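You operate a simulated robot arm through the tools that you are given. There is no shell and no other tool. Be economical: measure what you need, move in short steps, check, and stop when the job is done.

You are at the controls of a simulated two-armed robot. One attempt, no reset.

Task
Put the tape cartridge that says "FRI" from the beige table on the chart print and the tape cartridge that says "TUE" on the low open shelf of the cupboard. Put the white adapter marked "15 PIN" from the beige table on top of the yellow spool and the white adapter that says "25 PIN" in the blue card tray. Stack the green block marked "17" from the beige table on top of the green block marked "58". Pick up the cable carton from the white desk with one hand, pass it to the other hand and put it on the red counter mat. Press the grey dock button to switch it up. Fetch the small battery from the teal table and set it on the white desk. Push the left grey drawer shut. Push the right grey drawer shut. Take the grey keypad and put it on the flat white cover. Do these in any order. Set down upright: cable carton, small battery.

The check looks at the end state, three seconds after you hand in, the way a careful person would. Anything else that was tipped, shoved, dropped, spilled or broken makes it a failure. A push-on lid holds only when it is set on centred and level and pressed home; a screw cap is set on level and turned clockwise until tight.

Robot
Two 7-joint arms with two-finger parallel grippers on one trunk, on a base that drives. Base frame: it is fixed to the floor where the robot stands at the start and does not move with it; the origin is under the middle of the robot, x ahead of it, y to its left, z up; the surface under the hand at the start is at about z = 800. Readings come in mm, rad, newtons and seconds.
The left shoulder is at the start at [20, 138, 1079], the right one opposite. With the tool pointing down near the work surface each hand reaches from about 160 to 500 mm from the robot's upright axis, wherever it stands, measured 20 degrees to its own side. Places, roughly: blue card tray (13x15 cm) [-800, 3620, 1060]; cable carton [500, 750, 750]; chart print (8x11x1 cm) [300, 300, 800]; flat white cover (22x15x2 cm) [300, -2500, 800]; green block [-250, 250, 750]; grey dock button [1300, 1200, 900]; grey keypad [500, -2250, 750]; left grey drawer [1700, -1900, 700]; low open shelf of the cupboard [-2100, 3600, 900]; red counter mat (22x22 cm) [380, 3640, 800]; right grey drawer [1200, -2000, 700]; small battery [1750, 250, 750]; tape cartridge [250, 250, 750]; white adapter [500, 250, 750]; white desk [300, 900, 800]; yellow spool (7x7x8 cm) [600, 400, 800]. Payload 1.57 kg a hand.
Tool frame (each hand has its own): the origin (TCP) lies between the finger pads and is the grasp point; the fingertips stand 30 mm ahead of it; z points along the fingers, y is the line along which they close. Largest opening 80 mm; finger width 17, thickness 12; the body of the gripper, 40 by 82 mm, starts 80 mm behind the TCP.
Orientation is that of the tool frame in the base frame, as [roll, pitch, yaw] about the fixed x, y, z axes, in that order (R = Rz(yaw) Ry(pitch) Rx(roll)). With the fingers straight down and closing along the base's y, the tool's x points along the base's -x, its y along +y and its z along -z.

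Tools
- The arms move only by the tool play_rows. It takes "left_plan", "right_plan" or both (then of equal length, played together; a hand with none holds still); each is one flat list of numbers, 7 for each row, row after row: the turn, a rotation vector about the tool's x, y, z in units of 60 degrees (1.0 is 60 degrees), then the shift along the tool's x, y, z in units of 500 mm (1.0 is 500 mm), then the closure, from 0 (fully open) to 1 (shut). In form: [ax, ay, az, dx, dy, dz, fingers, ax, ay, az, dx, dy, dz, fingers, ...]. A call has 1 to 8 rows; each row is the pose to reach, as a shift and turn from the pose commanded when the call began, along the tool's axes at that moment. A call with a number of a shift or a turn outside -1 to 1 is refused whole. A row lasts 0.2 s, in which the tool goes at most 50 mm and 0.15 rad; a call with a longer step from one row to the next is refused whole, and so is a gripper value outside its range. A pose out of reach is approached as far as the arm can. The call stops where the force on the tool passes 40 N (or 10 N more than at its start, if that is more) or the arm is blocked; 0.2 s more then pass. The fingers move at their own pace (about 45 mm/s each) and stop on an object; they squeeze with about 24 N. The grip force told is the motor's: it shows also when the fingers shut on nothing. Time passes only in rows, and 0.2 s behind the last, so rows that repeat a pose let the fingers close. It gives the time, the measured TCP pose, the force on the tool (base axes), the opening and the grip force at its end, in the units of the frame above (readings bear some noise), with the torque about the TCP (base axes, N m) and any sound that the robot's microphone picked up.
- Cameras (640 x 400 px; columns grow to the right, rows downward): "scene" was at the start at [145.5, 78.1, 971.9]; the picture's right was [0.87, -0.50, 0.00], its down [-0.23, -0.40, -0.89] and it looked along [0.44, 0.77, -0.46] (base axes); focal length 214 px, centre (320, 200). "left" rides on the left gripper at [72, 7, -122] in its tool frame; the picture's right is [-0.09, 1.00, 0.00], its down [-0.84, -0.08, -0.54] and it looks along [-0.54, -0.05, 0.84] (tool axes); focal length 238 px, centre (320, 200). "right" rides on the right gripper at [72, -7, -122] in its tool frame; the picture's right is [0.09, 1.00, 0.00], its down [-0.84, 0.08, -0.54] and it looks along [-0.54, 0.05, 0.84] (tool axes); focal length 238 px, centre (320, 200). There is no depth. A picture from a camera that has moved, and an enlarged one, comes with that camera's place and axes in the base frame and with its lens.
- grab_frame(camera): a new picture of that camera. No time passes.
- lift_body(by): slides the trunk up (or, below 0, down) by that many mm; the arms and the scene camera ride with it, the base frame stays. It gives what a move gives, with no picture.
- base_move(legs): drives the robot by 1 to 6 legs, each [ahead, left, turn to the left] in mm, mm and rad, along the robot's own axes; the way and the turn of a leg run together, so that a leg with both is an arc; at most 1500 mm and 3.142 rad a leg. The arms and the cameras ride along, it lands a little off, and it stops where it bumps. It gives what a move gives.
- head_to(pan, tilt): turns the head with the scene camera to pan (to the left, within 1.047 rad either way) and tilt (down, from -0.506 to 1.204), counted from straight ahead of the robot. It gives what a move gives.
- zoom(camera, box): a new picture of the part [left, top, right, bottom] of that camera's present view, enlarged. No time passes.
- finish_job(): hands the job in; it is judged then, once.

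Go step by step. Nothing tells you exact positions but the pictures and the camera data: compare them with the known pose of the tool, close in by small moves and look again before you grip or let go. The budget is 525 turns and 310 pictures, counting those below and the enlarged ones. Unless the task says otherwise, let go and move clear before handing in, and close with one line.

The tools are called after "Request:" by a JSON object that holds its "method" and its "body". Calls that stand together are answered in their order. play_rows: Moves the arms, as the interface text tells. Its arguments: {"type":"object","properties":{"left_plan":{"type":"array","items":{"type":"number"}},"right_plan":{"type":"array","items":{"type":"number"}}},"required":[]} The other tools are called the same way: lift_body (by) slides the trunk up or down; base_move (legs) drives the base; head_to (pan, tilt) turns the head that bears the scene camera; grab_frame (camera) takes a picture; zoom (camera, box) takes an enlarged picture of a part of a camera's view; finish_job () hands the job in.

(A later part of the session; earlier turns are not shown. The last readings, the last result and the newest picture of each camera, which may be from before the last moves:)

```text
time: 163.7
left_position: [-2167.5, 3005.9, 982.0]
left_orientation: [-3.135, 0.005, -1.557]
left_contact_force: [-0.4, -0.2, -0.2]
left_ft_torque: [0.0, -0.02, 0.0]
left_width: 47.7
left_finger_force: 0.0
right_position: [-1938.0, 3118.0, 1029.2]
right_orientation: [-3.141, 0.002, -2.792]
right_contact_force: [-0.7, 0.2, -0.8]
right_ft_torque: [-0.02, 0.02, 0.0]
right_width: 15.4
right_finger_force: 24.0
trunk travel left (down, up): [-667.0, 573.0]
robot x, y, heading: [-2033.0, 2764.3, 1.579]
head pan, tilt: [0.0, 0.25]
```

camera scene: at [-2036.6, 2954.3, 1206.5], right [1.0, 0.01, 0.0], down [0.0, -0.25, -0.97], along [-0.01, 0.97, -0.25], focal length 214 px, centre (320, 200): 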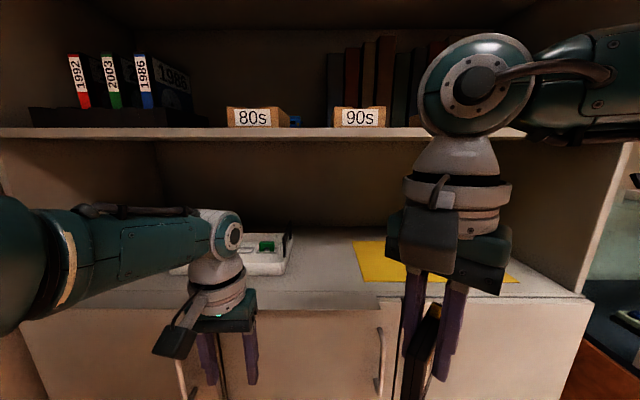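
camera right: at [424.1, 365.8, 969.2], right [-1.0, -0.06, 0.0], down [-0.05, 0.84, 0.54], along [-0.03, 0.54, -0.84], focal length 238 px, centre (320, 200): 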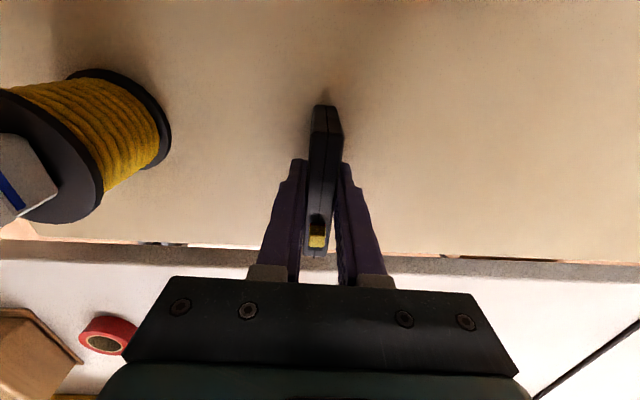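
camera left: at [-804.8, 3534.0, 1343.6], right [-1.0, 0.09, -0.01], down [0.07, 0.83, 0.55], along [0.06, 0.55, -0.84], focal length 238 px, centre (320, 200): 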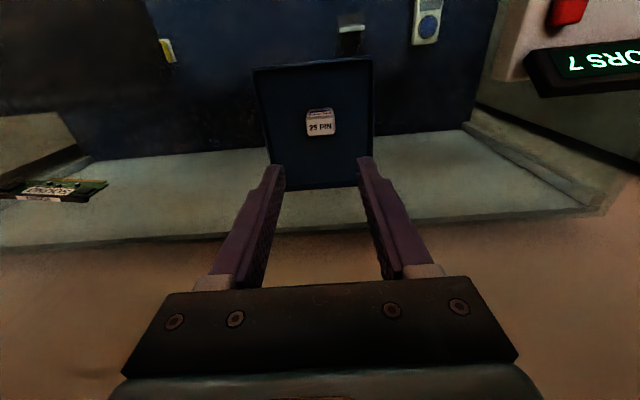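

Request:
{"method": "base_move", "body": {"legs": [[190, 50, 0]]}}

Request:
{"method": "grab_frame", "body": {"camera": "right"}}

Request:
{"method": "grab_frame", "body": {"camera": "scene"}}

```text
time: 165.3
left_position: [-2219.7, 3190.2, 982.3]
left_orientation: [-3.133, 0.006, -1.554]
left_contact_force: [0.2, 0.4, -0.3]
left_ft_torque: [-0.04, -0.02, 0.01]
left_width: 48.0
left_finger_force: 0.0
right_position: [-1990.8, 3300.5, 1030.8]
right_orientation: [-3.14, 0.001, -2.786]
right_contact_force: [-0.2, -0.1, -1.4]
right_ft_torque: [0.02, -0.02, 0.02]
right_width: 15.7
right_finger_force: 23.9
trunk travel left (down, up): [-667.0, 573.0]
robot x, y, heading: [-2086.3, 2945.4, 1.583]
head pan, tilt: [0.0, 0.25]
```

```text
228 pictures are left
camera right: at [-2055.7, 3269.5, 1152.5], right [-0.43, 0.9, 0.0], down [0.76, 0.36, 0.54], along [0.49, 0.23, -0.84], focal length 238 px, centre (320, 200)
```

right: 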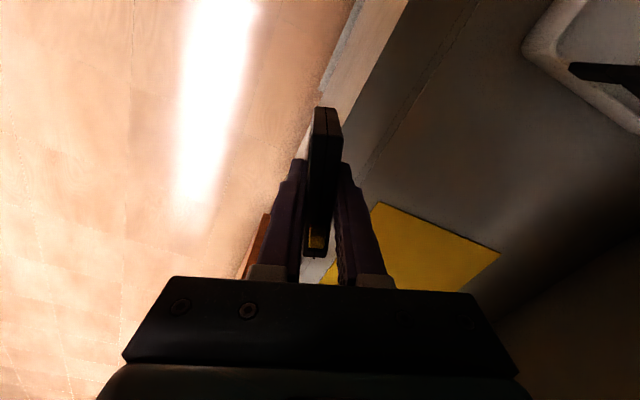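

```text
227 pictures are left
camera scene: at [-2089.9, 3136.9, 1206.6], right [1.0, 0.01, 0.0], down [0.0, -0.25, -0.97], along [-0.01, 0.97, -0.25], focal length 214 px, centre (320, 200)
```

scene: 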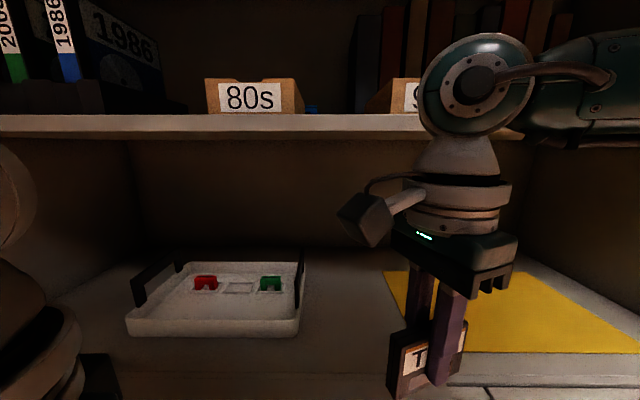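

Request:
{"method": "zoom", "body": {"camera": "right", "box": [240, 0, 480, 150]}}

Request:
{"method": "zoom", "body": {"camera": "scene", "box": [240, 250, 480, 400]}}

```text
2.67 times, centred on (360, 75) of right
camera zoom: at [-2055.7, 3269.5, 1152.5], right [-0.43, 0.9, 0.0], down [0.76, 0.36, 0.54], along [0.49, 0.23, -0.84], focal length 636 px, centre (213, 533)
```

zoom: 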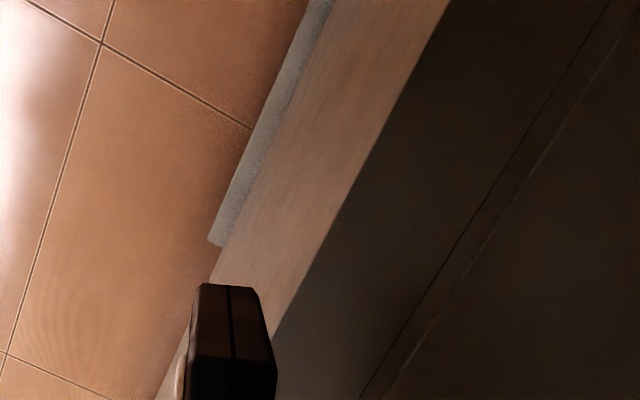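

```text
2.67 times, centred on (360, 325) of scene
camera zoom: at [-2089.9, 3136.9, 1206.6], right [1.0, 0.01, 0.0], down [0.0, -0.25, -0.97], along [-0.01, 0.97, -0.25], focal length 572 px, centre (213, -133)
```

zoom: 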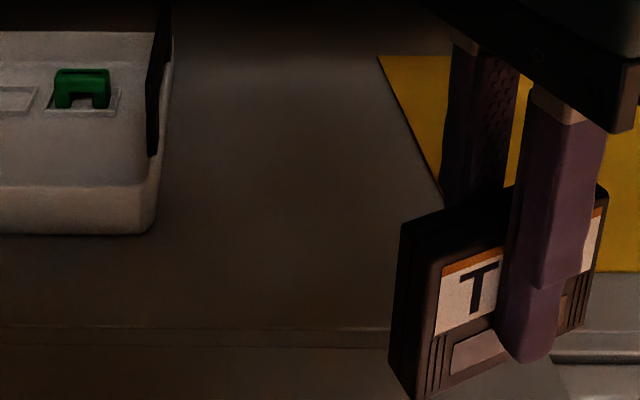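

The cupboard's real shelf starts behind a seam at y≈3365 and the board above limits a vertical hand. I will stand the cartridge across the front strip, then re-grip it with a 45° tilted hand to carry it deeper. First I rotate it to point straight in.

Request:
{"method": "play_rows", "body": {"right_plan": [0, 0, -0.12, 0, 0, 0, 1, 0, 0, -0.24, 0, 0, 0, 1, 0, 0, -0.36, 0, 0, 0, 1, 0, 0, -0.48, 0, 0, 0, 1, 0, 0, -0.58, 0, 0, 0, 1]}}

Request:
{"method": "play_rows", "body": {"right_plan": [0, 0, -0.12, 0, 0, 0, 1, 0, 0, -0.24, 0, 0, 0, 1, 0, 0, -0.36, 0, 0, 0, 1, 0, 0, -0.48, 0, 0, 0, 1, 0, 0, -0.58, 0, 0, 0, 1]}}

Request:
{"method": "grab_frame", "body": {"camera": "right"}}

```text
time: 166.5
left_position: [-2220.3, 3190.1, 982.6]
left_orientation: [-3.135, 0.006, -1.554]
left_contact_force: [0.0, -0.2, 0.7]
left_ft_torque: [0.01, 0.0, -0.02]
left_width: 48.5
left_finger_force: 0.0
right_position: [-1991.2, 3301.4, 1030.5]
right_orientation: [-3.139, 0.001, -2.177]
right_contact_force: [-1.2, 0.1, -0.7]
right_ft_torque: [-0.04, 0.01, 0.02]
right_width: 15.6
right_finger_force: 24.2
trunk travel left (down, up): [-667.0, 573.0]
robot x, y, heading: [-2087.3, 2945.6, 1.587]
head pan, tilt: [0.0, 0.25]
```

```text
time: 167.7
left_position: [-2219.9, 3190.2, 982.1]
left_orientation: [-3.132, 0.009, -1.554]
left_contact_force: [0.8, -0.3, -0.3]
left_ft_torque: [-0.01, 0.0, -0.01]
left_width: 48.0
left_finger_force: 0.1
right_position: [-1992.5, 3302.7, 1029.7]
right_orientation: [-3.139, 0.002, -1.57]
right_contact_force: [-0.2, -0.2, -0.5]
right_ft_torque: [-0.01, 0.02, 0.02]
right_width: 15.9
right_finger_force: 23.6
trunk travel left (down, up): [-667.0, 573.0]
robot x, y, heading: [-2086.6, 2944.9, 1.582]
head pan, tilt: [0.0, 0.25]
```

```text
224 pictures are left
camera right: at [-1984.2, 3229.7, 1153.0], right [-1.0, -0.09, 0.0], down [-0.08, 0.84, 0.54], along [-0.05, 0.54, -0.84], focal length 238 px, centre (320, 200)
```

right: 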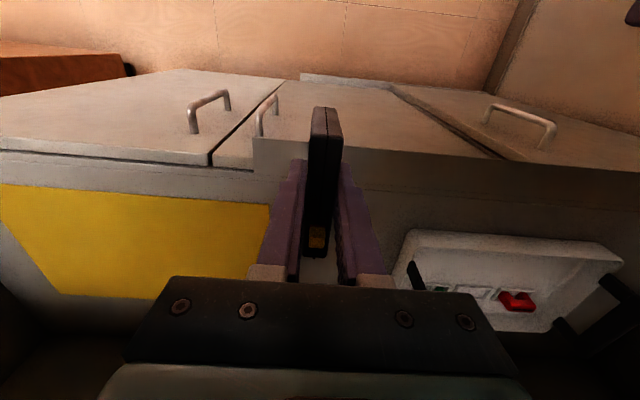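

The shelf front edge is at y≈3326 with a seam at about 3365. I lower the cartridge near the front to find the shelf height by contact.

Request:
{"method": "play_rows", "body": {"right_plan": [0, 0, 0, -0.095, 0, 0, 1, 0, 0, 0, -0.095, 0, 0.09, 1, 0, 0, 0, -0.095, 0, 0.15, 1]}}

Request:
{"method": "grab_frame", "body": {"camera": "scene"}}

Request:
{"method": "grab_frame", "body": {"camera": "right"}}

```text
time: 168.5
left_position: [-2220.2, 3190.4, 982.6]
left_orientation: [-3.133, 0.008, -1.551]
left_contact_force: [0.2, 0.0, -0.6]
left_ft_torque: [-0.04, 0.03, 0.0]
left_width: 48.0
left_finger_force: 0.0
right_position: [-1990.0, 3349.8, 954.2]
right_orientation: [-3.14, 0.001, -1.571]
right_contact_force: [0.9, -0.9, -1.0]
right_ft_torque: [0.01, -0.01, 0.03]
right_width: 15.6
right_finger_force: 23.9
trunk travel left (down, up): [-667.0, 573.0]
robot x, y, heading: [-2089.3, 2944.8, 1.584]
head pan, tilt: [0.0, 0.25]
```

```text
223 pictures are left
camera scene: at [-2089.9, 3136.7, 1206.6], right [1.0, 0.01, 0.0], down [0.0, -0.25, -0.97], along [-0.01, 0.97, -0.25], focal length 214 px, centre (320, 200)
```

scene: 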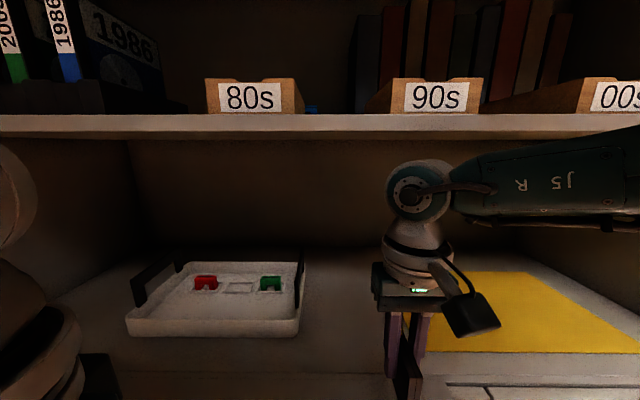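

```text
222 pictures are left
camera right: at [-1982.8, 3276.9, 1077.2], right [-1.0, -0.09, 0.0], down [-0.08, 0.84, 0.54], along [-0.05, 0.54, -0.84], focal length 238 px, centre (320, 200)
```

right: 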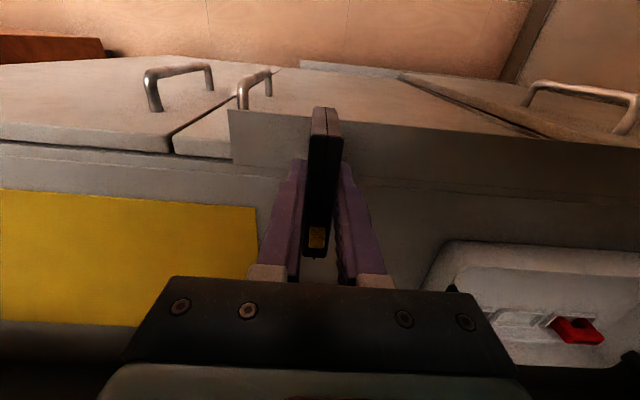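

Clear of the upper board. I descend slowly to find contact.

Request:
{"method": "play_rows", "body": {"right_plan": [0, 0, 0, 0, 0, 0.004, 1, 0, 0, 0, 0, 0, 0.008, 1, 0, 0, 0, 0, 0, 0.012, 1, 0, 0, 0, 0, 0, 0.016, 1, 0, 0, 0, 0, 0, 0.02, 1, 0, 0, 0, 0, 0, 0.024, 1]}}

```text
time: 169.9
left_position: [-2220.0, 3190.4, 981.7]
left_orientation: [-3.134, 0.008, -1.555]
left_contact_force: [0.2, 0.5, -0.1]
left_ft_torque: [0.01, -0.01, -0.01]
left_width: 47.7
left_finger_force: 0.0
right_position: [-1991.7, 3348.8, 941.9]
right_orientation: [-3.141, -0.001, -1.572]
right_contact_force: [-0.4, 0.6, -0.2]
right_ft_torque: [0.02, 0.01, -0.01]
right_width: 15.7
right_finger_force: 23.9
trunk travel left (down, up): [-667.0, 573.0]
robot x, y, heading: [-2089.0, 2945.3, 1.584]
head pan, tilt: [0.0, 0.25]
```

Request:
{"method": "play_rows", "body": {"right_plan": [0, 0, 0, 0, 0, 0.004, 1, 0, 0, 0, 0, 0, 0.008, 1, 0, 0, 0, 0, 0, 0.012, 1, 0, 0, 0, 0, 0, 0.016, 1, 0, 0, 0, 0, 0, 0.02, 1, 0, 0, 0, 0, 0, 0.024, 1]}}

Request:
{"method": "grab_frame", "body": {"camera": "right"}}

```text
time: 171.3
left_position: [-2220.2, 3189.4, 981.2]
left_orientation: [-3.134, 0.008, -1.552]
left_contact_force: [0.8, -0.2, -0.2]
left_ft_torque: [-0.02, 0.0, 0.02]
left_width: 48.0
left_finger_force: 0.0
right_position: [-1992.1, 3348.2, 931.9]
right_orientation: [-3.139, -0.001, -1.571]
right_contact_force: [0.2, 0.3, -1.1]
right_ft_torque: [0.06, -0.01, 0.0]
right_width: 15.6
right_finger_force: 23.9
trunk travel left (down, up): [-667.0, 573.0]
robot x, y, heading: [-2090.2, 2943.6, 1.583]
head pan, tilt: [0.0, 0.25]
```

```text
221 pictures are left
camera right: at [-1984.6, 3275.6, 1053.7], right [-1.0, -0.09, 0.0], down [-0.08, 0.84, 0.54], along [-0.05, 0.54, -0.84], focal length 238 px, centre (320, 200)
```

right: 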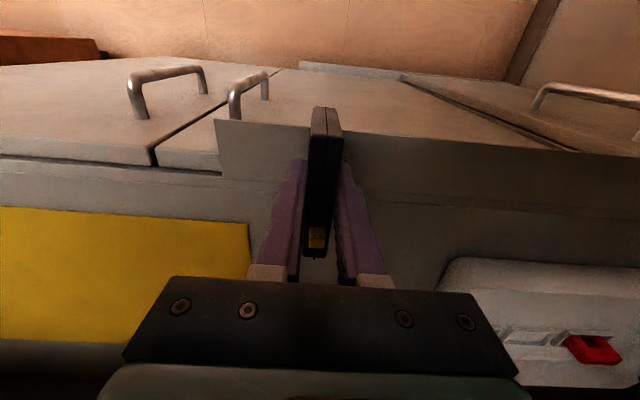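

Request:
{"method": "play_rows", "body": {"right_plan": [0, 0, 0, 0, 0, 0.005, 1, 0, 0, 0, 0, 0, 0.01, 1, 0, 0, 0, 0, 0, 0.015, 1, 0, 0, 0, 0, 0, 0.02, 1, 0, 0, 0, 0, 0, 0.025, 1, 0, 0, 0, 0, 0, 0.03, 1, 0, 0, 0, 0, 0, 0.035, 1, 0, 0, 0, 0, 0, 0.04, 1]}}

```text
time: 173.1
left_position: [-2218.7, 3190.9, 982.3]
left_orientation: [-3.132, 0.008, -1.553]
left_contact_force: [1.0, 0.1, -0.8]
left_ft_torque: [-0.01, -0.03, 0.02]
left_width: 47.7
left_finger_force: 0.1
right_position: [-1990.7, 3349.0, 912.6]
right_orientation: [-3.14, 0.002, -1.572]
right_contact_force: [0.9, -2.0, 17.6]
right_ft_torque: [0.36, -0.04, -0.08]
right_width: 15.9
right_finger_force: 23.9
trunk travel left (down, up): [-667.0, 573.0]
robot x, y, heading: [-2089.5, 2943.9, 1.582]
head pan, tilt: [0.0, 0.25]
```

Contact at surface z≈866. I raise 8 mm and drive the base 60 mm ahead to bring it inside the shelf.

Request:
{"method": "play_rows", "body": {"right_plan": [0, 0, 0, 0, 0, -0.02, 1, 0, 0, 0, 0, 0, -0.02, 1]}}

Request:
{"method": "base_move", "body": {"legs": [[70, 0, 0]]}}

Request:
{"method": "grab_frame", "body": {"camera": "right"}}

Request:
{"method": "grab_frame", "body": {"camera": "scene"}}

```text
time: 173.7
left_position: [-2220.0, 3190.8, 981.7]
left_orientation: [-3.132, 0.007, -1.553]
left_contact_force: [0.3, 0.3, -0.1]
left_ft_torque: [0.01, -0.01, 0.01]
left_width: 48.1
left_finger_force: 0.0
right_position: [-1992.9, 3348.1, 918.1]
right_orientation: [-3.14, -0.001, -1.57]
right_contact_force: [0.2, -0.3, -1.3]
right_ft_torque: [0.03, -0.01, -0.04]
right_width: 15.8
right_finger_force: 23.9
trunk travel left (down, up): [-667.0, 573.0]
robot x, y, heading: [-2087.0, 2944.7, 1.582]
head pan, tilt: [0.0, 0.25]
```

```text
time: 174.7
left_position: [-2221.2, 3261.1, 981.8]
left_orientation: [-3.132, 0.008, -1.552]
left_contact_force: [-0.4, -0.1, -0.1]
left_ft_torque: [0.0, 0.0, -0.01]
left_width: 47.7
left_finger_force: 0.1
right_position: [-1993.7, 3420.8, 921.9]
right_orientation: [-3.14, 0.002, -1.572]
right_contact_force: [0.0, 3.9, 9.6]
right_ft_torque: [-0.17, 0.02, -0.01]
right_width: 15.5
right_finger_force: 23.9
trunk travel left (down, up): [-667.0, 573.0]
robot x, y, heading: [-2089.4, 3017.2, 1.582]
head pan, tilt: [0.0, 0.25]
```

```text
220 pictures are left
camera right: at [-1985.5, 3347.3, 1044.0], right [-1.0, -0.09, 0.0], down [-0.08, 0.83, 0.55], along [-0.05, 0.54, -0.84], focal length 238 px, centre (320, 200)
```

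right: 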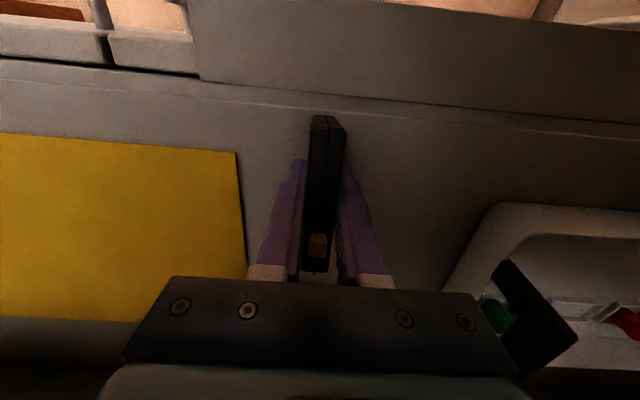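

```text
219 pictures are left
camera scene: at [-2090.9, 3207.3, 1207.0], right [1.0, 0.01, 0.0], down [0.0, -0.25, -0.97], along [-0.01, 0.97, -0.25], focal length 214 px, centre (320, 200)
```

scene: 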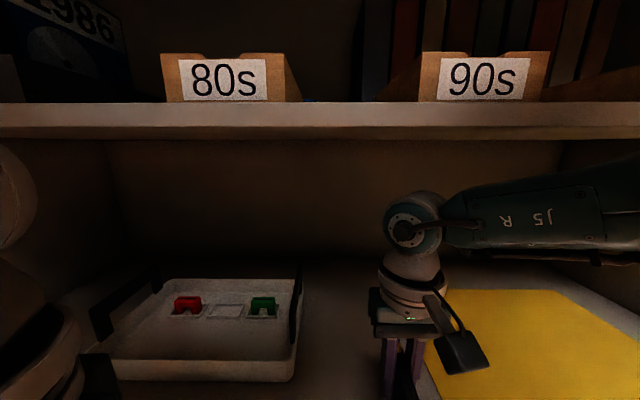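

The cart touches the inner shelf surface, which is a little higher (≈875). I press slightly to level and release.

Request:
{"method": "play_rows", "body": {"right_plan": [0, 0, 0, 0, 0, 0.003, 1, 0, 0, 0, 0, 0, 0.006, 1, 0, 0, 0, 0, 0, 0.006, 1]}}

Request:
{"method": "zoom", "body": {"camera": "right", "box": [220, 90, 420, 290]}}

```text
time: 175.5
left_position: [-2220.1, 3260.5, 983.4]
left_orientation: [-3.132, 0.008, -1.551]
left_contact_force: [-0.2, 0.5, -0.6]
left_ft_torque: [-0.05, -0.04, -0.01]
left_width: 48.1
left_finger_force: 0.2
right_position: [-1993.2, 3421.0, 919.5]
right_orientation: [3.141, 0.008, -1.57]
right_contact_force: [-0.4, 3.5, 17.2]
right_ft_torque: [-0.45, -0.02, 0.02]
right_width: 15.5
right_finger_force: 24.3
trunk travel left (down, up): [-667.0, 573.0]
robot x, y, heading: [-2089.9, 3013.8, 1.581]
head pan, tilt: [0.0, 0.25]
```

```text
2.00 times, centred on (320, 190) of right
camera zoom: at [-1985.5, 3347.7, 1041.9], right [-1.0, -0.09, 0.0], down [-0.08, 0.83, 0.55], along [-0.05, 0.54, -0.84], focal length 477 px, centre (320, 220)
```

zoom: 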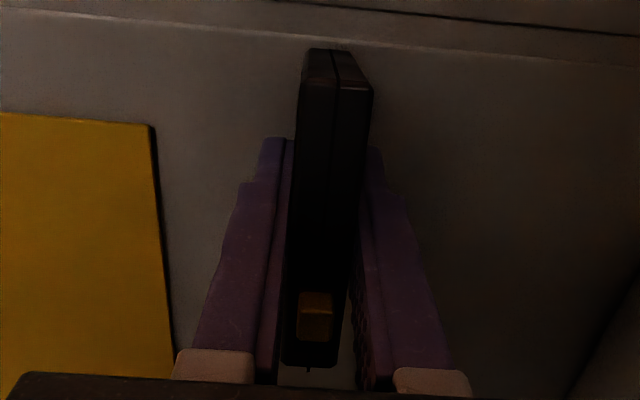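

Request:
{"method": "play_rows", "body": {"right_plan": [0, 0, 0, 0, 0, -0.012, 1, 0, 0, 0, -0.03, 0, -0.012, 1, 0, 0, 0, -0.03, 0, -0.004, 1, 0, 0, 0, -0.03, 0, 0.002, 1, 0, 0, 0, -0.03, 0, 0.006, 1]}}

Request:
{"method": "zoom", "body": {"camera": "right", "box": [220, 90, 420, 290]}}

```text
time: 176.7
left_position: [-2221.4, 3260.0, 982.0]
left_orientation: [-3.133, 0.007, -1.551]
left_contact_force: [0.3, -1.1, -0.4]
left_ft_torque: [0.03, 0.01, -0.01]
left_width: 48.0
left_finger_force: 0.0
right_position: [-1993.0, 3437.5, 917.0]
right_orientation: [3.14, 0.006, -1.573]
right_contact_force: [0.5, 0.3, 15.9]
right_ft_torque: [-0.54, 0.03, -0.01]
right_width: 15.8
right_finger_force: 23.5
trunk travel left (down, up): [-667.0, 573.0]
robot x, y, heading: [-2089.8, 3016.5, 1.582]
head pan, tilt: [0.0, 0.25]
```

```text
2.00 times, centred on (320, 190) of right
camera zoom: at [-1985.3, 3363.3, 1038.8], right [-1.0, -0.09, 0.0], down [-0.08, 0.83, 0.55], along [-0.05, 0.54, -0.84], focal length 477 px, centre (320, 220)
```

zoom: 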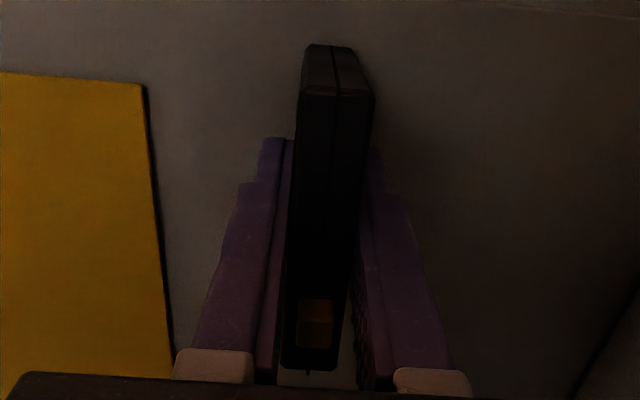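

Request:
{"method": "play_rows", "body": {"right_plan": [0, 0, 0, 0, 0, 0.005, 1, 0, 0, 0, 0, 0, 0.009, 1, 0, 0, 0, 0, 0, 0.009, 1]}}

```text
time: 177.5
left_position: [-2221.0, 3261.2, 983.1]
left_orientation: [-3.133, 0.009, -1.551]
left_contact_force: [-0.3, -0.2, -0.4]
left_ft_torque: [-0.01, -0.04, 0.0]
left_width: 48.0
left_finger_force: 0.0
right_position: [-1992.8, 3436.4, 910.8]
right_orientation: [3.141, 0.006, -1.57]
right_contact_force: [-0.6, 5.6, 16.9]
right_ft_torque: [-0.48, 0.04, -0.04]
right_width: 15.9
right_finger_force: 24.0
trunk travel left (down, up): [-667.0, 573.0]
robot x, y, heading: [-2090.3, 3012.3, 1.582]
head pan, tilt: [0.0, 0.25]
```

Request:
{"method": "play_rows", "body": {"right_plan": [0, 0, 0, 0, 0, 0.004, 1, 0, 0, 0, 0, 0, 0.008, 1, 0, 0, 0, 0, 0, 0.008, 1]}}

Request:
{"method": "zoom", "body": {"camera": "right", "box": [220, 90, 420, 290]}}

```text
time: 178.0
left_position: [-2220.4, 3259.6, 982.3]
left_orientation: [-3.134, 0.007, -1.551]
left_contact_force: [-0.8, 0.4, -0.1]
left_ft_torque: [0.0, -0.01, 0.0]
left_width: 48.2
left_finger_force: 0.0
right_position: [-1992.6, 3436.1, 910.0]
right_orientation: [-3.141, 0.006, -1.572]
right_contact_force: [2.7, -0.7, 15.6]
right_ft_torque: [-0.4, 0.0, 0.11]
right_width: 15.5
right_finger_force: 23.8
trunk travel left (down, up): [-667.0, 573.0]
robot x, y, heading: [-2087.5, 3015.6, 1.58]
head pan, tilt: [0.0, 0.25]
stopped in row 2 (right hand): the force on the tool passed its limit at 43 N (the readings are from after the stop); the commanded pose is now the measured one
```

```text
2.00 times, centred on (320, 190) of right
camera zoom: at [-1985.4, 3363.4, 1033.2], right [-1.0, -0.09, 0.0], down [-0.08, 0.83, 0.55], along [-0.05, 0.54, -0.84], focal length 477 px, centre (320, 220)
```

zoom: 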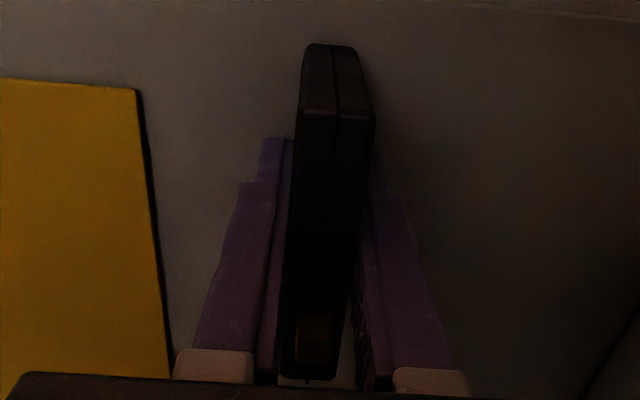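

Now flat on the shelf. I release and withdraw straight back.

Request:
{"method": "play_rows", "body": {"right_plan": [0, 0, 0, 0, 0, -0.002, 0.9, 0, 0, 0, 0, 0, -0.002, 0.7, 0, 0, 0, 0, 0, -0.002, 0.5, 0, 0, 0, 0, 0, -0.004, 0.4, 0, 0, 0, 0, 0, -0.01, 0.4]}}

Request:
{"method": "zoom", "body": {"camera": "right", "box": [220, 90, 420, 290]}}

```text
time: 179.2
left_position: [-2221.7, 3258.7, 982.1]
left_orientation: [-3.131, 0.004, -1.551]
left_contact_force: [0.3, -0.8, -0.3]
left_ft_torque: [0.02, 0.0, 0.01]
left_width: 47.9
left_finger_force: 0.2
right_position: [-1995.3, 3433.8, 913.1]
right_orientation: [3.14, 0.0, -1.57]
right_contact_force: [-0.8, -0.3, 0.8]
right_ft_torque: [0.02, 0.01, 0.01]
right_width: 48.0
right_finger_force: 0.0
trunk travel left (down, up): [-667.0, 573.0]
robot x, y, heading: [-2088.6, 3013.8, 1.583]
head pan, tilt: [0.0, 0.25]
```

```text
2.00 times, centred on (320, 190) of right
camera zoom: at [-1986.9, 3361.4, 1036.3], right [-1.0, -0.09, 0.0], down [-0.08, 0.84, 0.54], along [-0.05, 0.54, -0.84], focal length 477 px, centre (320, 220)
```

zoom: 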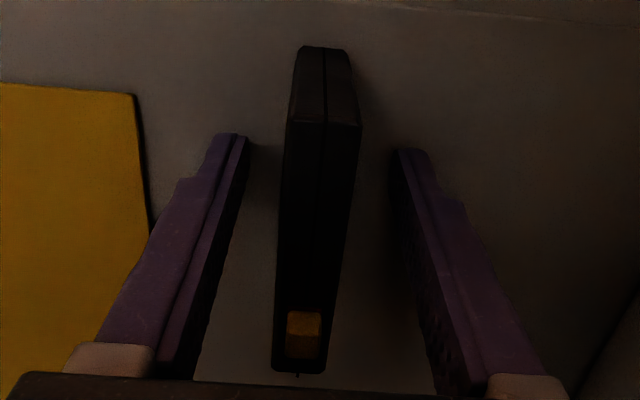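

It stands on the shelf. I back the base straight out.

Request:
{"method": "base_move", "body": {"legs": [[-250, 0, 0]]}}

Request:
{"method": "grab_frame", "body": {"camera": "scene"}}

```text
time: 181.0
left_position: [-2217.4, 3011.9, 981.3]
left_orientation: [-3.135, 0.008, -1.554]
left_contact_force: [0.6, -0.4, 0.2]
left_ft_torque: [-0.01, 0.0, -0.06]
left_width: 48.0
left_finger_force: 0.0
right_position: [-1991.2, 3187.8, 913.9]
right_orientation: [3.141, 0.002, -1.573]
right_contact_force: [-0.5, -0.6, 0.9]
right_ft_torque: [0.0, 0.03, -0.02]
right_width: 48.0
right_finger_force: 0.1
trunk travel left (down, up): [-667.0, 573.0]
robot x, y, heading: [-2086.5, 2765.6, 1.585]
head pan, tilt: [0.0, 0.25]
```

```text
214 pictures are left
camera scene: at [-2087.6, 2958.6, 1206.6], right [1.0, 0.01, 0.0], down [0.0, -0.25, -0.97], along [-0.01, 0.97, -0.25], focal length 214 px, centre (320, 200)
```

scene: 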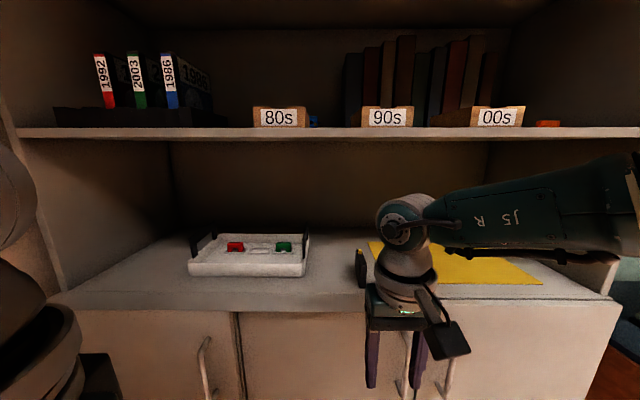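

TUE is on the shelf. Next is the cable carton: I raise the trunk and drive back the way I came.

Request:
{"method": "lift_body", "body": {"by": 250}}

Request:
{"method": "base_move", "body": {"legs": [[0, -1310, 0], [-1350, 0, 0], [-1300, 0, 0], [0, -1100, 0], [180, 0, 0]]}}

Request:
{"method": "head_to", "body": {"pan": 0.0, "tilt": 0.8}}

Request:
{"method": "grab_frame", "body": {"camera": "scene"}}

```text
time: 183.6
left_position: [-2218.0, 3011.7, 1232.5]
left_orientation: [-3.133, 0.007, -1.553]
left_contact_force: [0.6, 0.2, 0.1]
left_ft_torque: [-0.03, -0.02, -0.03]
left_width: 47.9
left_finger_force: 0.1
right_position: [-1990.0, 3186.6, 1165.3]
right_orientation: [-3.14, 0.001, -1.572]
right_contact_force: [0.2, -0.5, 0.1]
right_ft_torque: [0.01, -0.01, -0.02]
right_width: 48.0
right_finger_force: 0.1
trunk travel left (down, up): [-917.0, 323.0]
robot x, y, heading: [-2081.7, 2769.4, 1.58]
head pan, tilt: [0.0, 0.25]
```

```text
time: 209.7
left_position: [274.0, 450.0, 1232.0]
left_orientation: [-3.134, 0.007, -1.557]
left_contact_force: [0.3, -0.1, -0.3]
left_ft_torque: [0.0, -0.02, -0.03]
left_width: 48.1
left_finger_force: 0.0
right_position: [500.7, 624.6, 1163.7]
right_orientation: [3.14, 0.002, -1.575]
right_contact_force: [0.7, 0.5, 0.0]
right_ft_torque: [-0.05, 0.01, -0.02]
right_width: 48.0
right_finger_force: 0.1
trunk travel left (down, up): [-917.0, 323.0]
robot x, y, heading: [402.8, 202.0, 1.575]
head pan, tilt: [0.0, 0.25]
```

```text
time: 210.7
left_position: [272.6, 449.9, 1230.0]
left_orientation: [-3.133, 0.007, -1.555]
left_contact_force: [-0.4, -0.1, -0.7]
left_ft_torque: [-0.01, -0.02, 0.02]
left_width: 47.9
left_finger_force: 0.0
right_position: [501.2, 623.9, 1164.8]
right_orientation: [3.141, 0.002, -1.573]
right_contact_force: [-0.6, 1.0, 0.1]
right_ft_torque: [-0.03, -0.03, 0.02]
right_width: 48.0
right_finger_force: 0.0
trunk travel left (down, up): [-917.0, 323.0]
robot x, y, heading: [402.0, 203.8, 1.578]
head pan, tilt: [0.0, 0.799]
```

```text
213 pictures are left
camera scene: at [403.2, 383.7, 1407.6], right [1.0, 0.01, 0.0], down [0.01, -0.72, -0.7], along [-0.01, 0.7, -0.72], focal length 214 px, centre (320, 200)
```

scene: 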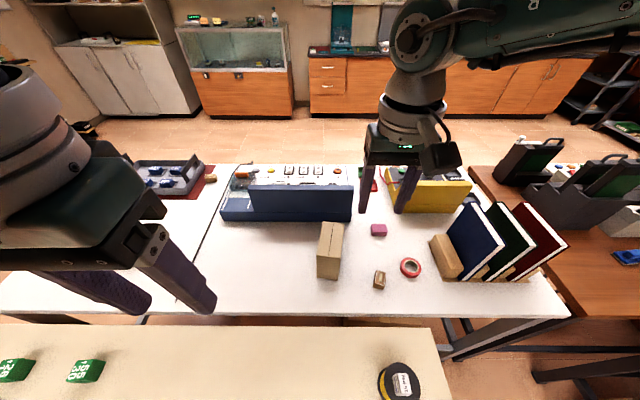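

The carton stands at about (430,695), roughly 52×85×160 mm. I move closer so the right hand can take it from the top.

Request:
{"method": "base_move", "body": {"legs": [[120, 55, 0]]}}

Request:
{"method": "play_rows", "body": {"right_plan": [0, 0, 0, 0.04, 0.02, 0.05, 0.2, 0, 0, 0, 0.08, 0.04, 0.08, 0]}}

Request:
{"method": "grab_frame", "body": {"camera": "right"}}

Request:
{"method": "zoom", "body": {"camera": "scene", "box": [240, 200, 440, 325]}}

```text
time: 212.0
left_position: [215.9, 564.7, 1231.6]
left_orientation: [-3.132, 0.007, -1.554]
left_contact_force: [0.2, 0.3, 0.1]
left_ft_torque: [0.02, 0.04, 0.0]
left_width: 48.0
left_finger_force: 0.0
right_position: [443.6, 738.3, 1163.5]
right_orientation: [3.142, 0.002, -1.575]
right_contact_force: [-0.1, -0.7, 0.2]
right_ft_torque: [-0.01, -0.02, -0.01]
right_width: 48.1
right_finger_force: 0.0
trunk travel left (down, up): [-917.0, 323.0]
robot x, y, heading: [350.9, 320.6, 1.579]
head pan, tilt: [0.0, 0.799]
```

```text
time: 212.6
left_position: [215.8, 563.3, 1231.4]
left_orientation: [-3.134, 0.004, -1.555]
left_contact_force: [0.6, -0.1, 0.1]
left_ft_torque: [0.0, -0.06, 0.02]
left_width: 47.9
left_finger_force: 0.2
right_position: [422.9, 701.9, 1125.7]
right_orientation: [3.14, 0.001, -1.574]
right_contact_force: [0.4, 0.9, 0.1]
right_ft_torque: [0.0, 0.0, 0.04]
right_width: 80.0
right_finger_force: 0.0
trunk travel left (down, up): [-917.0, 323.0]
robot x, y, heading: [347.3, 318.2, 1.577]
head pan, tilt: [0.0, 0.799]
```

```text
212 pictures are left
camera right: at [430.1, 629.6, 1248.2], right [-1.0, -0.09, 0.0], down [-0.07, 0.84, 0.54], along [-0.05, 0.54, -0.84], focal length 238 px, centre (320, 200)
```

right: 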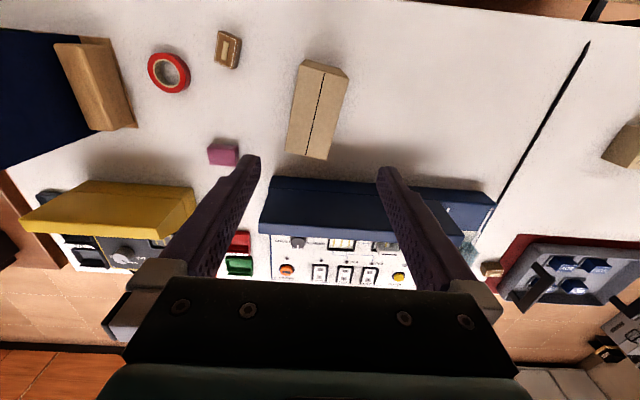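

```text
3.20 times, centred on (340, 262) of scene
camera zoom: at [346.0, 498.4, 1407.5], right [1.0, 0.01, 0.0], down [0.01, -0.72, -0.7], along [-0.01, 0.7, -0.72], focal length 686 px, centre (256, 0)
```

zoom: 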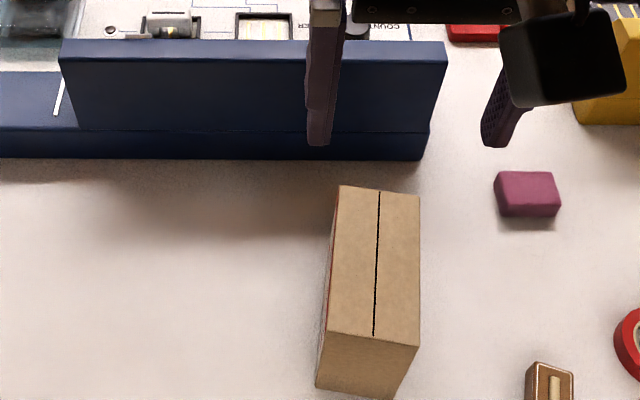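

Carton: top at z≈922, centre (429,709), about 60×110, turned −7.5°. I align the right hand and descend part-way.

Request:
{"method": "play_rows", "body": {"right_plan": [0, 0, 0.06, -0.014, -0.012, 0.08, 0, 0, 0, 0.127, -0.014, -0.012, 0.16, 0, 0, 0, 0.127, -0.014, -0.012, 0.24, 0, 0, 0, 0.127, -0.014, -0.012, 0.29, 0]}}

Request:
{"method": "grab_frame", "body": {"camera": "right"}}

```text
time: 213.6
left_position: [216.3, 565.0, 1232.4]
left_orientation: [-3.132, 0.007, -1.554]
left_contact_force: [1.2, 0.8, -0.2]
left_ft_torque: [0.01, 0.02, 0.01]
left_width: 47.9
left_finger_force: 0.1
right_position: [445.1, 670.2, 1024.2]
right_orientation: [3.141, 0.0, -1.707]
right_contact_force: [1.2, 0.1, 0.5]
right_ft_torque: [-0.02, -0.02, -0.02]
right_width: 79.9
right_finger_force: 0.0
right hand out of reach, approached as far as the arm can: row 2, 3, 4
trunk travel left (down, up): [-917.0, 323.0]
robot x, y, heading: [341.7, 320.7, 1.578]
head pan, tilt: [0.0, 0.799]
```

```text
210 pictures are left
camera right: at [443.0, 596.8, 1146.5], right [-1.0, 0.04, 0.0], down [0.04, 0.84, 0.54], along [0.02, 0.54, -0.84], focal length 238 px, centre (320, 200)
```

right: 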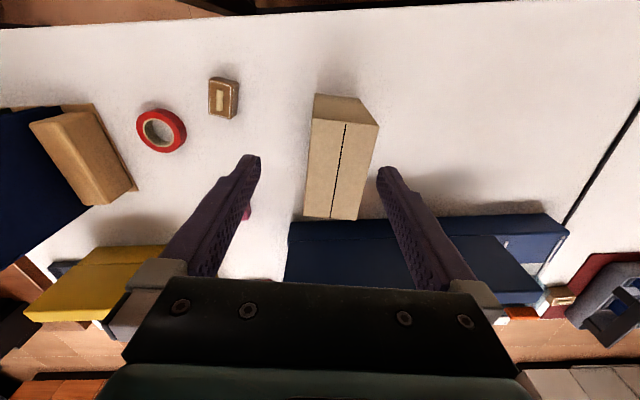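

The trunk is too high for this reach. I raise the hand relative, then lower the trunk.

Request:
{"method": "play_rows", "body": {"right_plan": [0, 0, 0, 0, 0, -0.09, 0, 0, 0, 0, 0, 0, -0.18, 0, 0, 0, 0, 0, 0, -0.27, 0]}}

Request:
{"method": "lift_body", "body": {"by": -130}}

Request:
{"method": "grab_frame", "body": {"camera": "right"}}

```text
time: 214.4
left_position: [215.1, 564.8, 1231.5]
left_orientation: [-3.132, 0.006, -1.556]
left_contact_force: [0.3, 0.5, -0.8]
left_ft_torque: [0.0, 0.02, -0.03]
left_width: 47.9
left_finger_force: 0.1
right_position: [447.0, 668.9, 1159.0]
right_orientation: [-3.14, 0.002, -1.708]
right_contact_force: [0.3, -0.2, 0.6]
right_ft_torque: [0.02, -0.01, 0.02]
right_width: 80.1
right_finger_force: 0.0
trunk travel left (down, up): [-917.0, 323.0]
robot x, y, heading: [345.4, 319.5, 1.581]
head pan, tilt: [0.0, 0.799]
```

```text
time: 216.0
left_position: [216.3, 565.4, 1102.1]
left_orientation: [-3.131, 0.007, -1.554]
left_contact_force: [-0.4, 0.2, -0.1]
left_ft_torque: [-0.01, 0.01, -0.02]
left_width: 47.9
left_finger_force: 0.1
right_position: [446.3, 668.8, 1029.5]
right_orientation: [-3.141, 0.001, -1.707]
right_contact_force: [0.6, -0.5, 0.2]
right_ft_torque: [0.03, 0.01, -0.01]
right_width: 79.9
right_finger_force: 0.1
trunk travel left (down, up): [-787.0, 453.0]
robot x, y, heading: [346.1, 317.6, 1.584]
head pan, tilt: [0.0, 0.799]
```

```text
209 pictures are left
camera right: at [443.7, 596.0, 1151.9], right [-1.0, 0.04, 0.0], down [0.04, 0.84, 0.54], along [0.02, 0.54, -0.84], focal length 238 px, centre (320, 200)
```

right: 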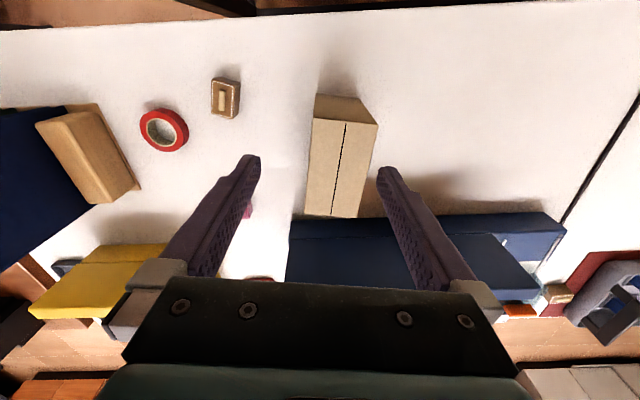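

Request:
{"method": "play_rows", "body": {"right_plan": [0, 0, 0, -0.04, 0.022, 0, 0, 0, 0, 0, -0.079, 0.044, 0.04, 0, 0, 0, 0, -0.079, 0.044, 0.1, 0]}}

Request:
{"method": "grab_frame", "body": {"camera": "right"}}

```text
time: 216.8
left_position: [216.6, 564.5, 1102.4]
left_orientation: [-3.132, 0.007, -1.554]
left_contact_force: [-0.7, -0.5, 0.0]
left_ft_torque: [-0.01, 0.02, 0.01]
left_width: 48.1
left_finger_force: 0.1
right_position: [428.8, 712.1, 980.8]
right_orientation: [-3.141, 0.002, -1.707]
right_contact_force: [0.5, 0.1, -0.3]
right_ft_torque: [0.04, 0.0, 0.0]
right_width: 80.1
right_finger_force: 0.0
trunk travel left (down, up): [-787.0, 453.0]
robot x, y, heading: [348.2, 317.4, 1.58]
head pan, tilt: [0.0, 0.799]
```

```text
208 pictures are left
camera right: at [427.1, 638.8, 1103.3], right [-1.0, 0.04, 0.0], down [0.04, 0.84, 0.54], along [0.02, 0.54, -0.84], focal length 238 px, centre (320, 200)
```

right: 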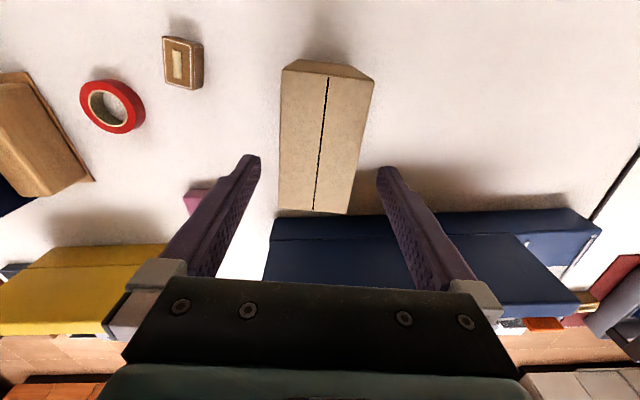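

Aligned. I descend and grip the carton.

Request:
{"method": "play_rows", "body": {"right_plan": [0, 0, 0, 0, 0, 0.05, 0, 0, 0, 0, 0, 0, 0.1, 0, 0, 0, 0, 0, 0, 0.15, 0, 0, 0, 0, 0, 0, 0.15, 0.5, 0, 0, 0, 0, 0, 0.15, 1, 0, 0, 0, 0, 0, 0.15, 1]}}

Request:
{"method": "grab_frame", "body": {"camera": "right"}}

```text
time: 218.2
left_position: [215.4, 565.2, 1101.6]
left_orientation: [-3.133, 0.008, -1.554]
left_contact_force: [-0.5, 1.3, -0.2]
left_ft_torque: [-0.01, -0.01, 0.0]
left_width: 48.1
left_finger_force: 0.2
right_position: [430.4, 692.6, 924.3]
right_orientation: [3.139, 0.001, -1.706]
right_contact_force: [-1.4, -2.7, 11.0]
right_ft_torque: [0.32, -0.2, 0.01]
right_width: 61.8
right_finger_force: 23.9
right hand out of reach, approached as far as the arm can: row 2, 3, 4, 5, 6
trunk travel left (down, up): [-787.0, 453.0]
robot x, y, heading: [349.3, 317.9, 1.575]
head pan, tilt: [0.0, 0.799]
```

```text
207 pictures are left
camera right: at [428.5, 619.3, 1046.2], right [-1.0, 0.04, 0.0], down [0.04, 0.84, 0.54], along [0.02, 0.54, -0.84], focal length 238 px, centre (320, 200)
```

right: 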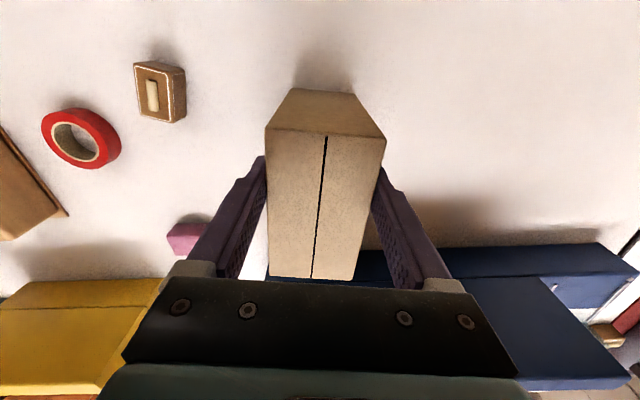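

The grip is shallow and short of centre (reach limit). I release, rise, lower the trunk and retry.

Request:
{"method": "play_rows", "body": {"right_plan": [0, 0, 0, 0, 0, 0, 0.6, 0, 0, 0, 0, 0, 0, 0.2, 0, 0, 0, 0, 0, 0, 0, 0, 0, 0, 0, 0, 0, 0, 0, 0, 0, 0, 0, -0.09, 0, 0, 0, 0, 0, 0, -0.18, 0, 0, 0, 0, 0, 0, -0.26, 0, 0, 0, 0, 0, 0, -0.34, 0]}}

Request:
{"method": "lift_body", "body": {"by": -120}}

Request:
{"method": "grab_frame", "body": {"camera": "right"}}

```text
time: 220.0
left_position: [216.5, 564.8, 1101.7]
left_orientation: [-3.131, 0.006, -1.554]
left_contact_force: [-0.1, -0.1, -0.5]
left_ft_torque: [-0.04, 0.01, -0.06]
left_width: 47.9
left_finger_force: 0.0
right_position: [433.3, 689.0, 1097.9]
right_orientation: [-3.141, 0.004, -1.708]
right_contact_force: [0.2, -0.8, 0.3]
right_ft_torque: [-0.02, 0.01, 0.01]
right_width: 80.0
right_finger_force: 0.1
trunk travel left (down, up): [-787.0, 453.0]
robot x, y, heading: [347.0, 318.4, 1.579]
head pan, tilt: [0.0, 0.799]
```

```text
time: 221.5
left_position: [216.9, 564.3, 980.6]
left_orientation: [-3.132, 0.007, -1.556]
left_contact_force: [0.4, 0.8, 0.6]
left_ft_torque: [-0.01, 0.01, -0.01]
left_width: 47.8
left_finger_force: 0.0
right_position: [433.9, 689.2, 977.9]
right_orientation: [-3.142, 0.003, -1.708]
right_contact_force: [-0.2, -0.3, -0.2]
right_ft_torque: [0.01, 0.01, 0.02]
right_width: 79.9
right_finger_force: 0.0
trunk travel left (down, up): [-667.0, 573.0]
robot x, y, heading: [347.8, 320.2, 1.581]
head pan, tilt: [0.0, 0.799]
```

```text
206 pictures are left
camera right: at [431.7, 615.9, 1100.0], right [-1.0, 0.04, 0.0], down [0.04, 0.84, 0.54], along [0.02, 0.54, -0.84], focal length 238 px, centre (320, 200)
```

right: 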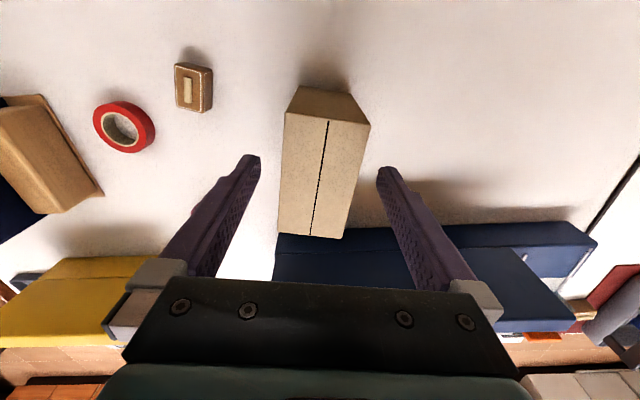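

Request:
{"method": "play_rows", "body": {"right_plan": [0, 0, 0.03, -0.053, 0.002, 0, 0, 0, 0, 0.03, -0.053, 0.002, 0.06, 0, 0, 0, 0.03, -0.053, 0.002, 0.11, 0, 0, 0, 0.03, -0.053, 0.002, 0.152, 0, 0, 0, 0.03, -0.053, 0.002, 0.152, 0]}}

Request:
{"method": "grab_frame", "body": {"camera": "right"}}

```text
time: 222.7
left_position: [214.7, 565.5, 982.7]
left_orientation: [-3.133, 0.006, -1.555]
left_contact_force: [-0.1, -0.1, -0.2]
left_ft_torque: [0.0, 0.01, 0.0]
left_width: 47.9
left_finger_force: 0.1
right_position: [436.8, 713.6, 903.0]
right_orientation: [3.141, 0.002, -1.74]
right_contact_force: [-0.4, -0.6, -0.1]
right_ft_torque: [0.01, 0.0, 0.03]
right_width: 80.0
right_finger_force: 0.1
trunk travel left (down, up): [-667.0, 573.0]
robot x, y, heading: [347.9, 318.3, 1.58]
head pan, tilt: [0.0, 0.799]
```

```text
205 pictures are left
camera right: at [432.2, 640.8, 1026.4], right [-1.0, 0.07, 0.0], down [0.06, 0.84, 0.54], along [0.04, 0.54, -0.84], focal length 238 px, centre (320, 200)
```

right: 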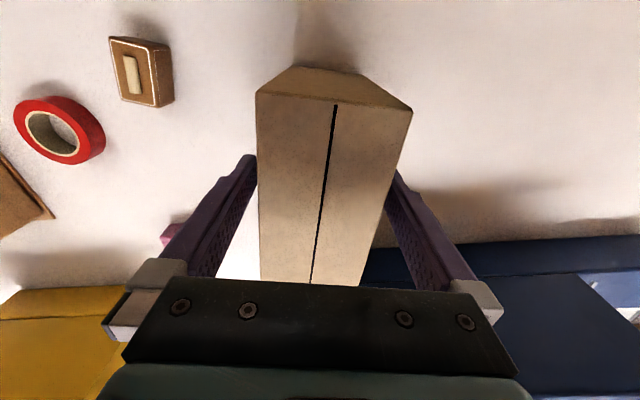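

Request:
{"method": "play_rows", "body": {"right_plan": [0, 0, 0.01, 0, 0, 0, 0.3, 0, 0, 0.01, 0, 0, 0, 1, 0, 0, 0.01, 0, 0, 0, 1, 0, 0, 0.01, 0, 0, 0, 1, 0, 0, 0.01, 0, 0, -0.04, 1, 0, 0, 0.01, 0, 0, -0.13, 1, 0, 0, 0.01, 0, 0, -0.22, 1]}}

Request:
{"method": "grab_frame", "body": {"camera": "scene"}}

```text
time: 224.3
left_position: [216.0, 564.4, 981.6]
left_orientation: [-3.132, 0.005, -1.555]
left_contact_force: [0.9, 0.1, -0.3]
left_ft_torque: [0.0, 0.04, -0.02]
left_width: 48.0
left_finger_force: 0.1
right_position: [435.4, 714.4, 1010.9]
right_orientation: [-3.141, 0.0, -1.752]
right_contact_force: [0.6, -0.1, -2.5]
right_ft_torque: [0.0, -0.01, 0.0]
right_width: 61.6
right_finger_force: 24.3
trunk travel left (down, up): [-667.0, 573.0]
robot x, y, heading: [349.0, 318.0, 1.581]
head pan, tilt: [0.0, 0.799]
```

```text
204 pictures are left
camera scene: at [346.0, 498.3, 1157.4], right [1.0, 0.01, 0.0], down [0.01, -0.72, -0.7], along [-0.01, 0.7, -0.72], focal length 214 px, centre (320, 200)
```

scene: 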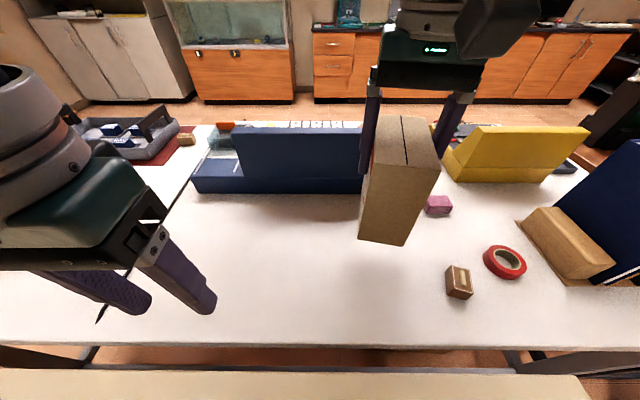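

The carton is held by the right hand. I bring it front-centre, turn the head right, and tilt the left hand forward for the handover.

Request:
{"method": "play_rows", "body": {"right_plan": [0, 0, 0, -0.005, 0.085, -0.026, 1, 0, 0, 0, -0.01, 0.17, -0.052, 1, 0, 0, 0, -0.016, 0.25, -0.08, 1]}}

Request:
{"method": "head_to", "body": {"pan": -1.0, "tilt": 0.8}}

Request:
{"method": "play_rows", "body": {"left_plan": [0, -0.13, 0, 0, 0, -0.02, 0, 0, -0.26, 0, 0, 0, -0.04, 0, 0, -0.39, 0, 0, 0, -0.06, 0, 0, -0.52, 0, 0, 0, -0.06, 0, 0, -0.65, 0, 0, 0, -0.06, 0, 0, -0.75, 0, 0, 0, -0.06, 0]}}

Request:
{"method": "grab_frame", "body": {"camera": "left"}}

```text
time: 225.1
left_position: [215.1, 564.7, 982.0]
left_orientation: [-3.133, 0.005, -1.555]
left_contact_force: [0.6, 0.2, 1.2]
left_ft_torque: [-0.03, 0.03, -0.02]
left_width: 48.3
left_finger_force: 0.1
right_position: [313.3, 739.5, 1051.5]
right_orientation: [3.141, 0.002, -1.745]
right_contact_force: [0.5, -0.5, -2.3]
right_ft_torque: [-0.02, 0.02, 0.0]
right_width: 62.0
right_finger_force: 24.3
right hand out of reach, approached as far as the arm can: row 3
trunk travel left (down, up): [-667.0, 573.0]
robot x, y, heading: [345.7, 321.4, 1.58]
head pan, tilt: [0.0, 0.799]
```

```text
time: 226.3
left_position: [213.9, 564.3, 981.2]
left_orientation: [-3.133, 0.005, -1.554]
left_contact_force: [-0.3, 0.2, 0.5]
left_ft_torque: [0.02, -0.02, -0.02]
left_width: 48.0
left_finger_force: 0.1
right_position: [314.9, 740.1, 1050.3]
right_orientation: [-3.141, 0.002, -1.744]
right_contact_force: [-0.8, 0.1, -1.8]
right_ft_torque: [0.01, 0.02, -0.01]
right_width: 61.7
right_finger_force: 24.6
trunk travel left (down, up): [-667.0, 573.0]
robot x, y, heading: [347.0, 321.8, 1.579]
head pan, tilt: [-1.0, 0.799]
```

```text
time: 227.7
left_position: [226.7, 574.3, 991.1]
left_orientation: [-3.129, 0.792, -1.546]
left_contact_force: [0.6, -0.2, 0.8]
left_ft_torque: [0.0, 0.03, 0.02]
left_width: 80.0
left_finger_force: 0.1
left hand out of reach, approached as far as the arm can: row 3, 4, 5, 6
right_position: [313.6, 739.5, 1050.8]
right_orientation: [3.141, 0.002, -1.748]
right_contact_force: [-0.2, -0.4, -3.1]
right_ft_torque: [0.0, -0.01, 0.04]
right_width: 61.6
right_finger_force: 23.9
trunk travel left (down, up): [-667.0, 573.0]
robot x, y, heading: [347.1, 321.6, 1.579]
head pan, tilt: [-1.0, 0.799]
```

```text
203 pictures are left
camera left: at [221.8, 437.9, 1026.1], right [-1.0, 0.05, 0.06], down [0.07, 0.2, 0.98], along [0.04, 0.98, -0.21], focal length 238 px, centre (320, 200)
```

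left: 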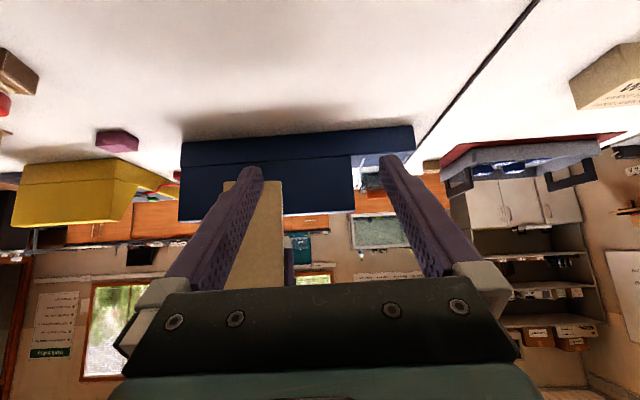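

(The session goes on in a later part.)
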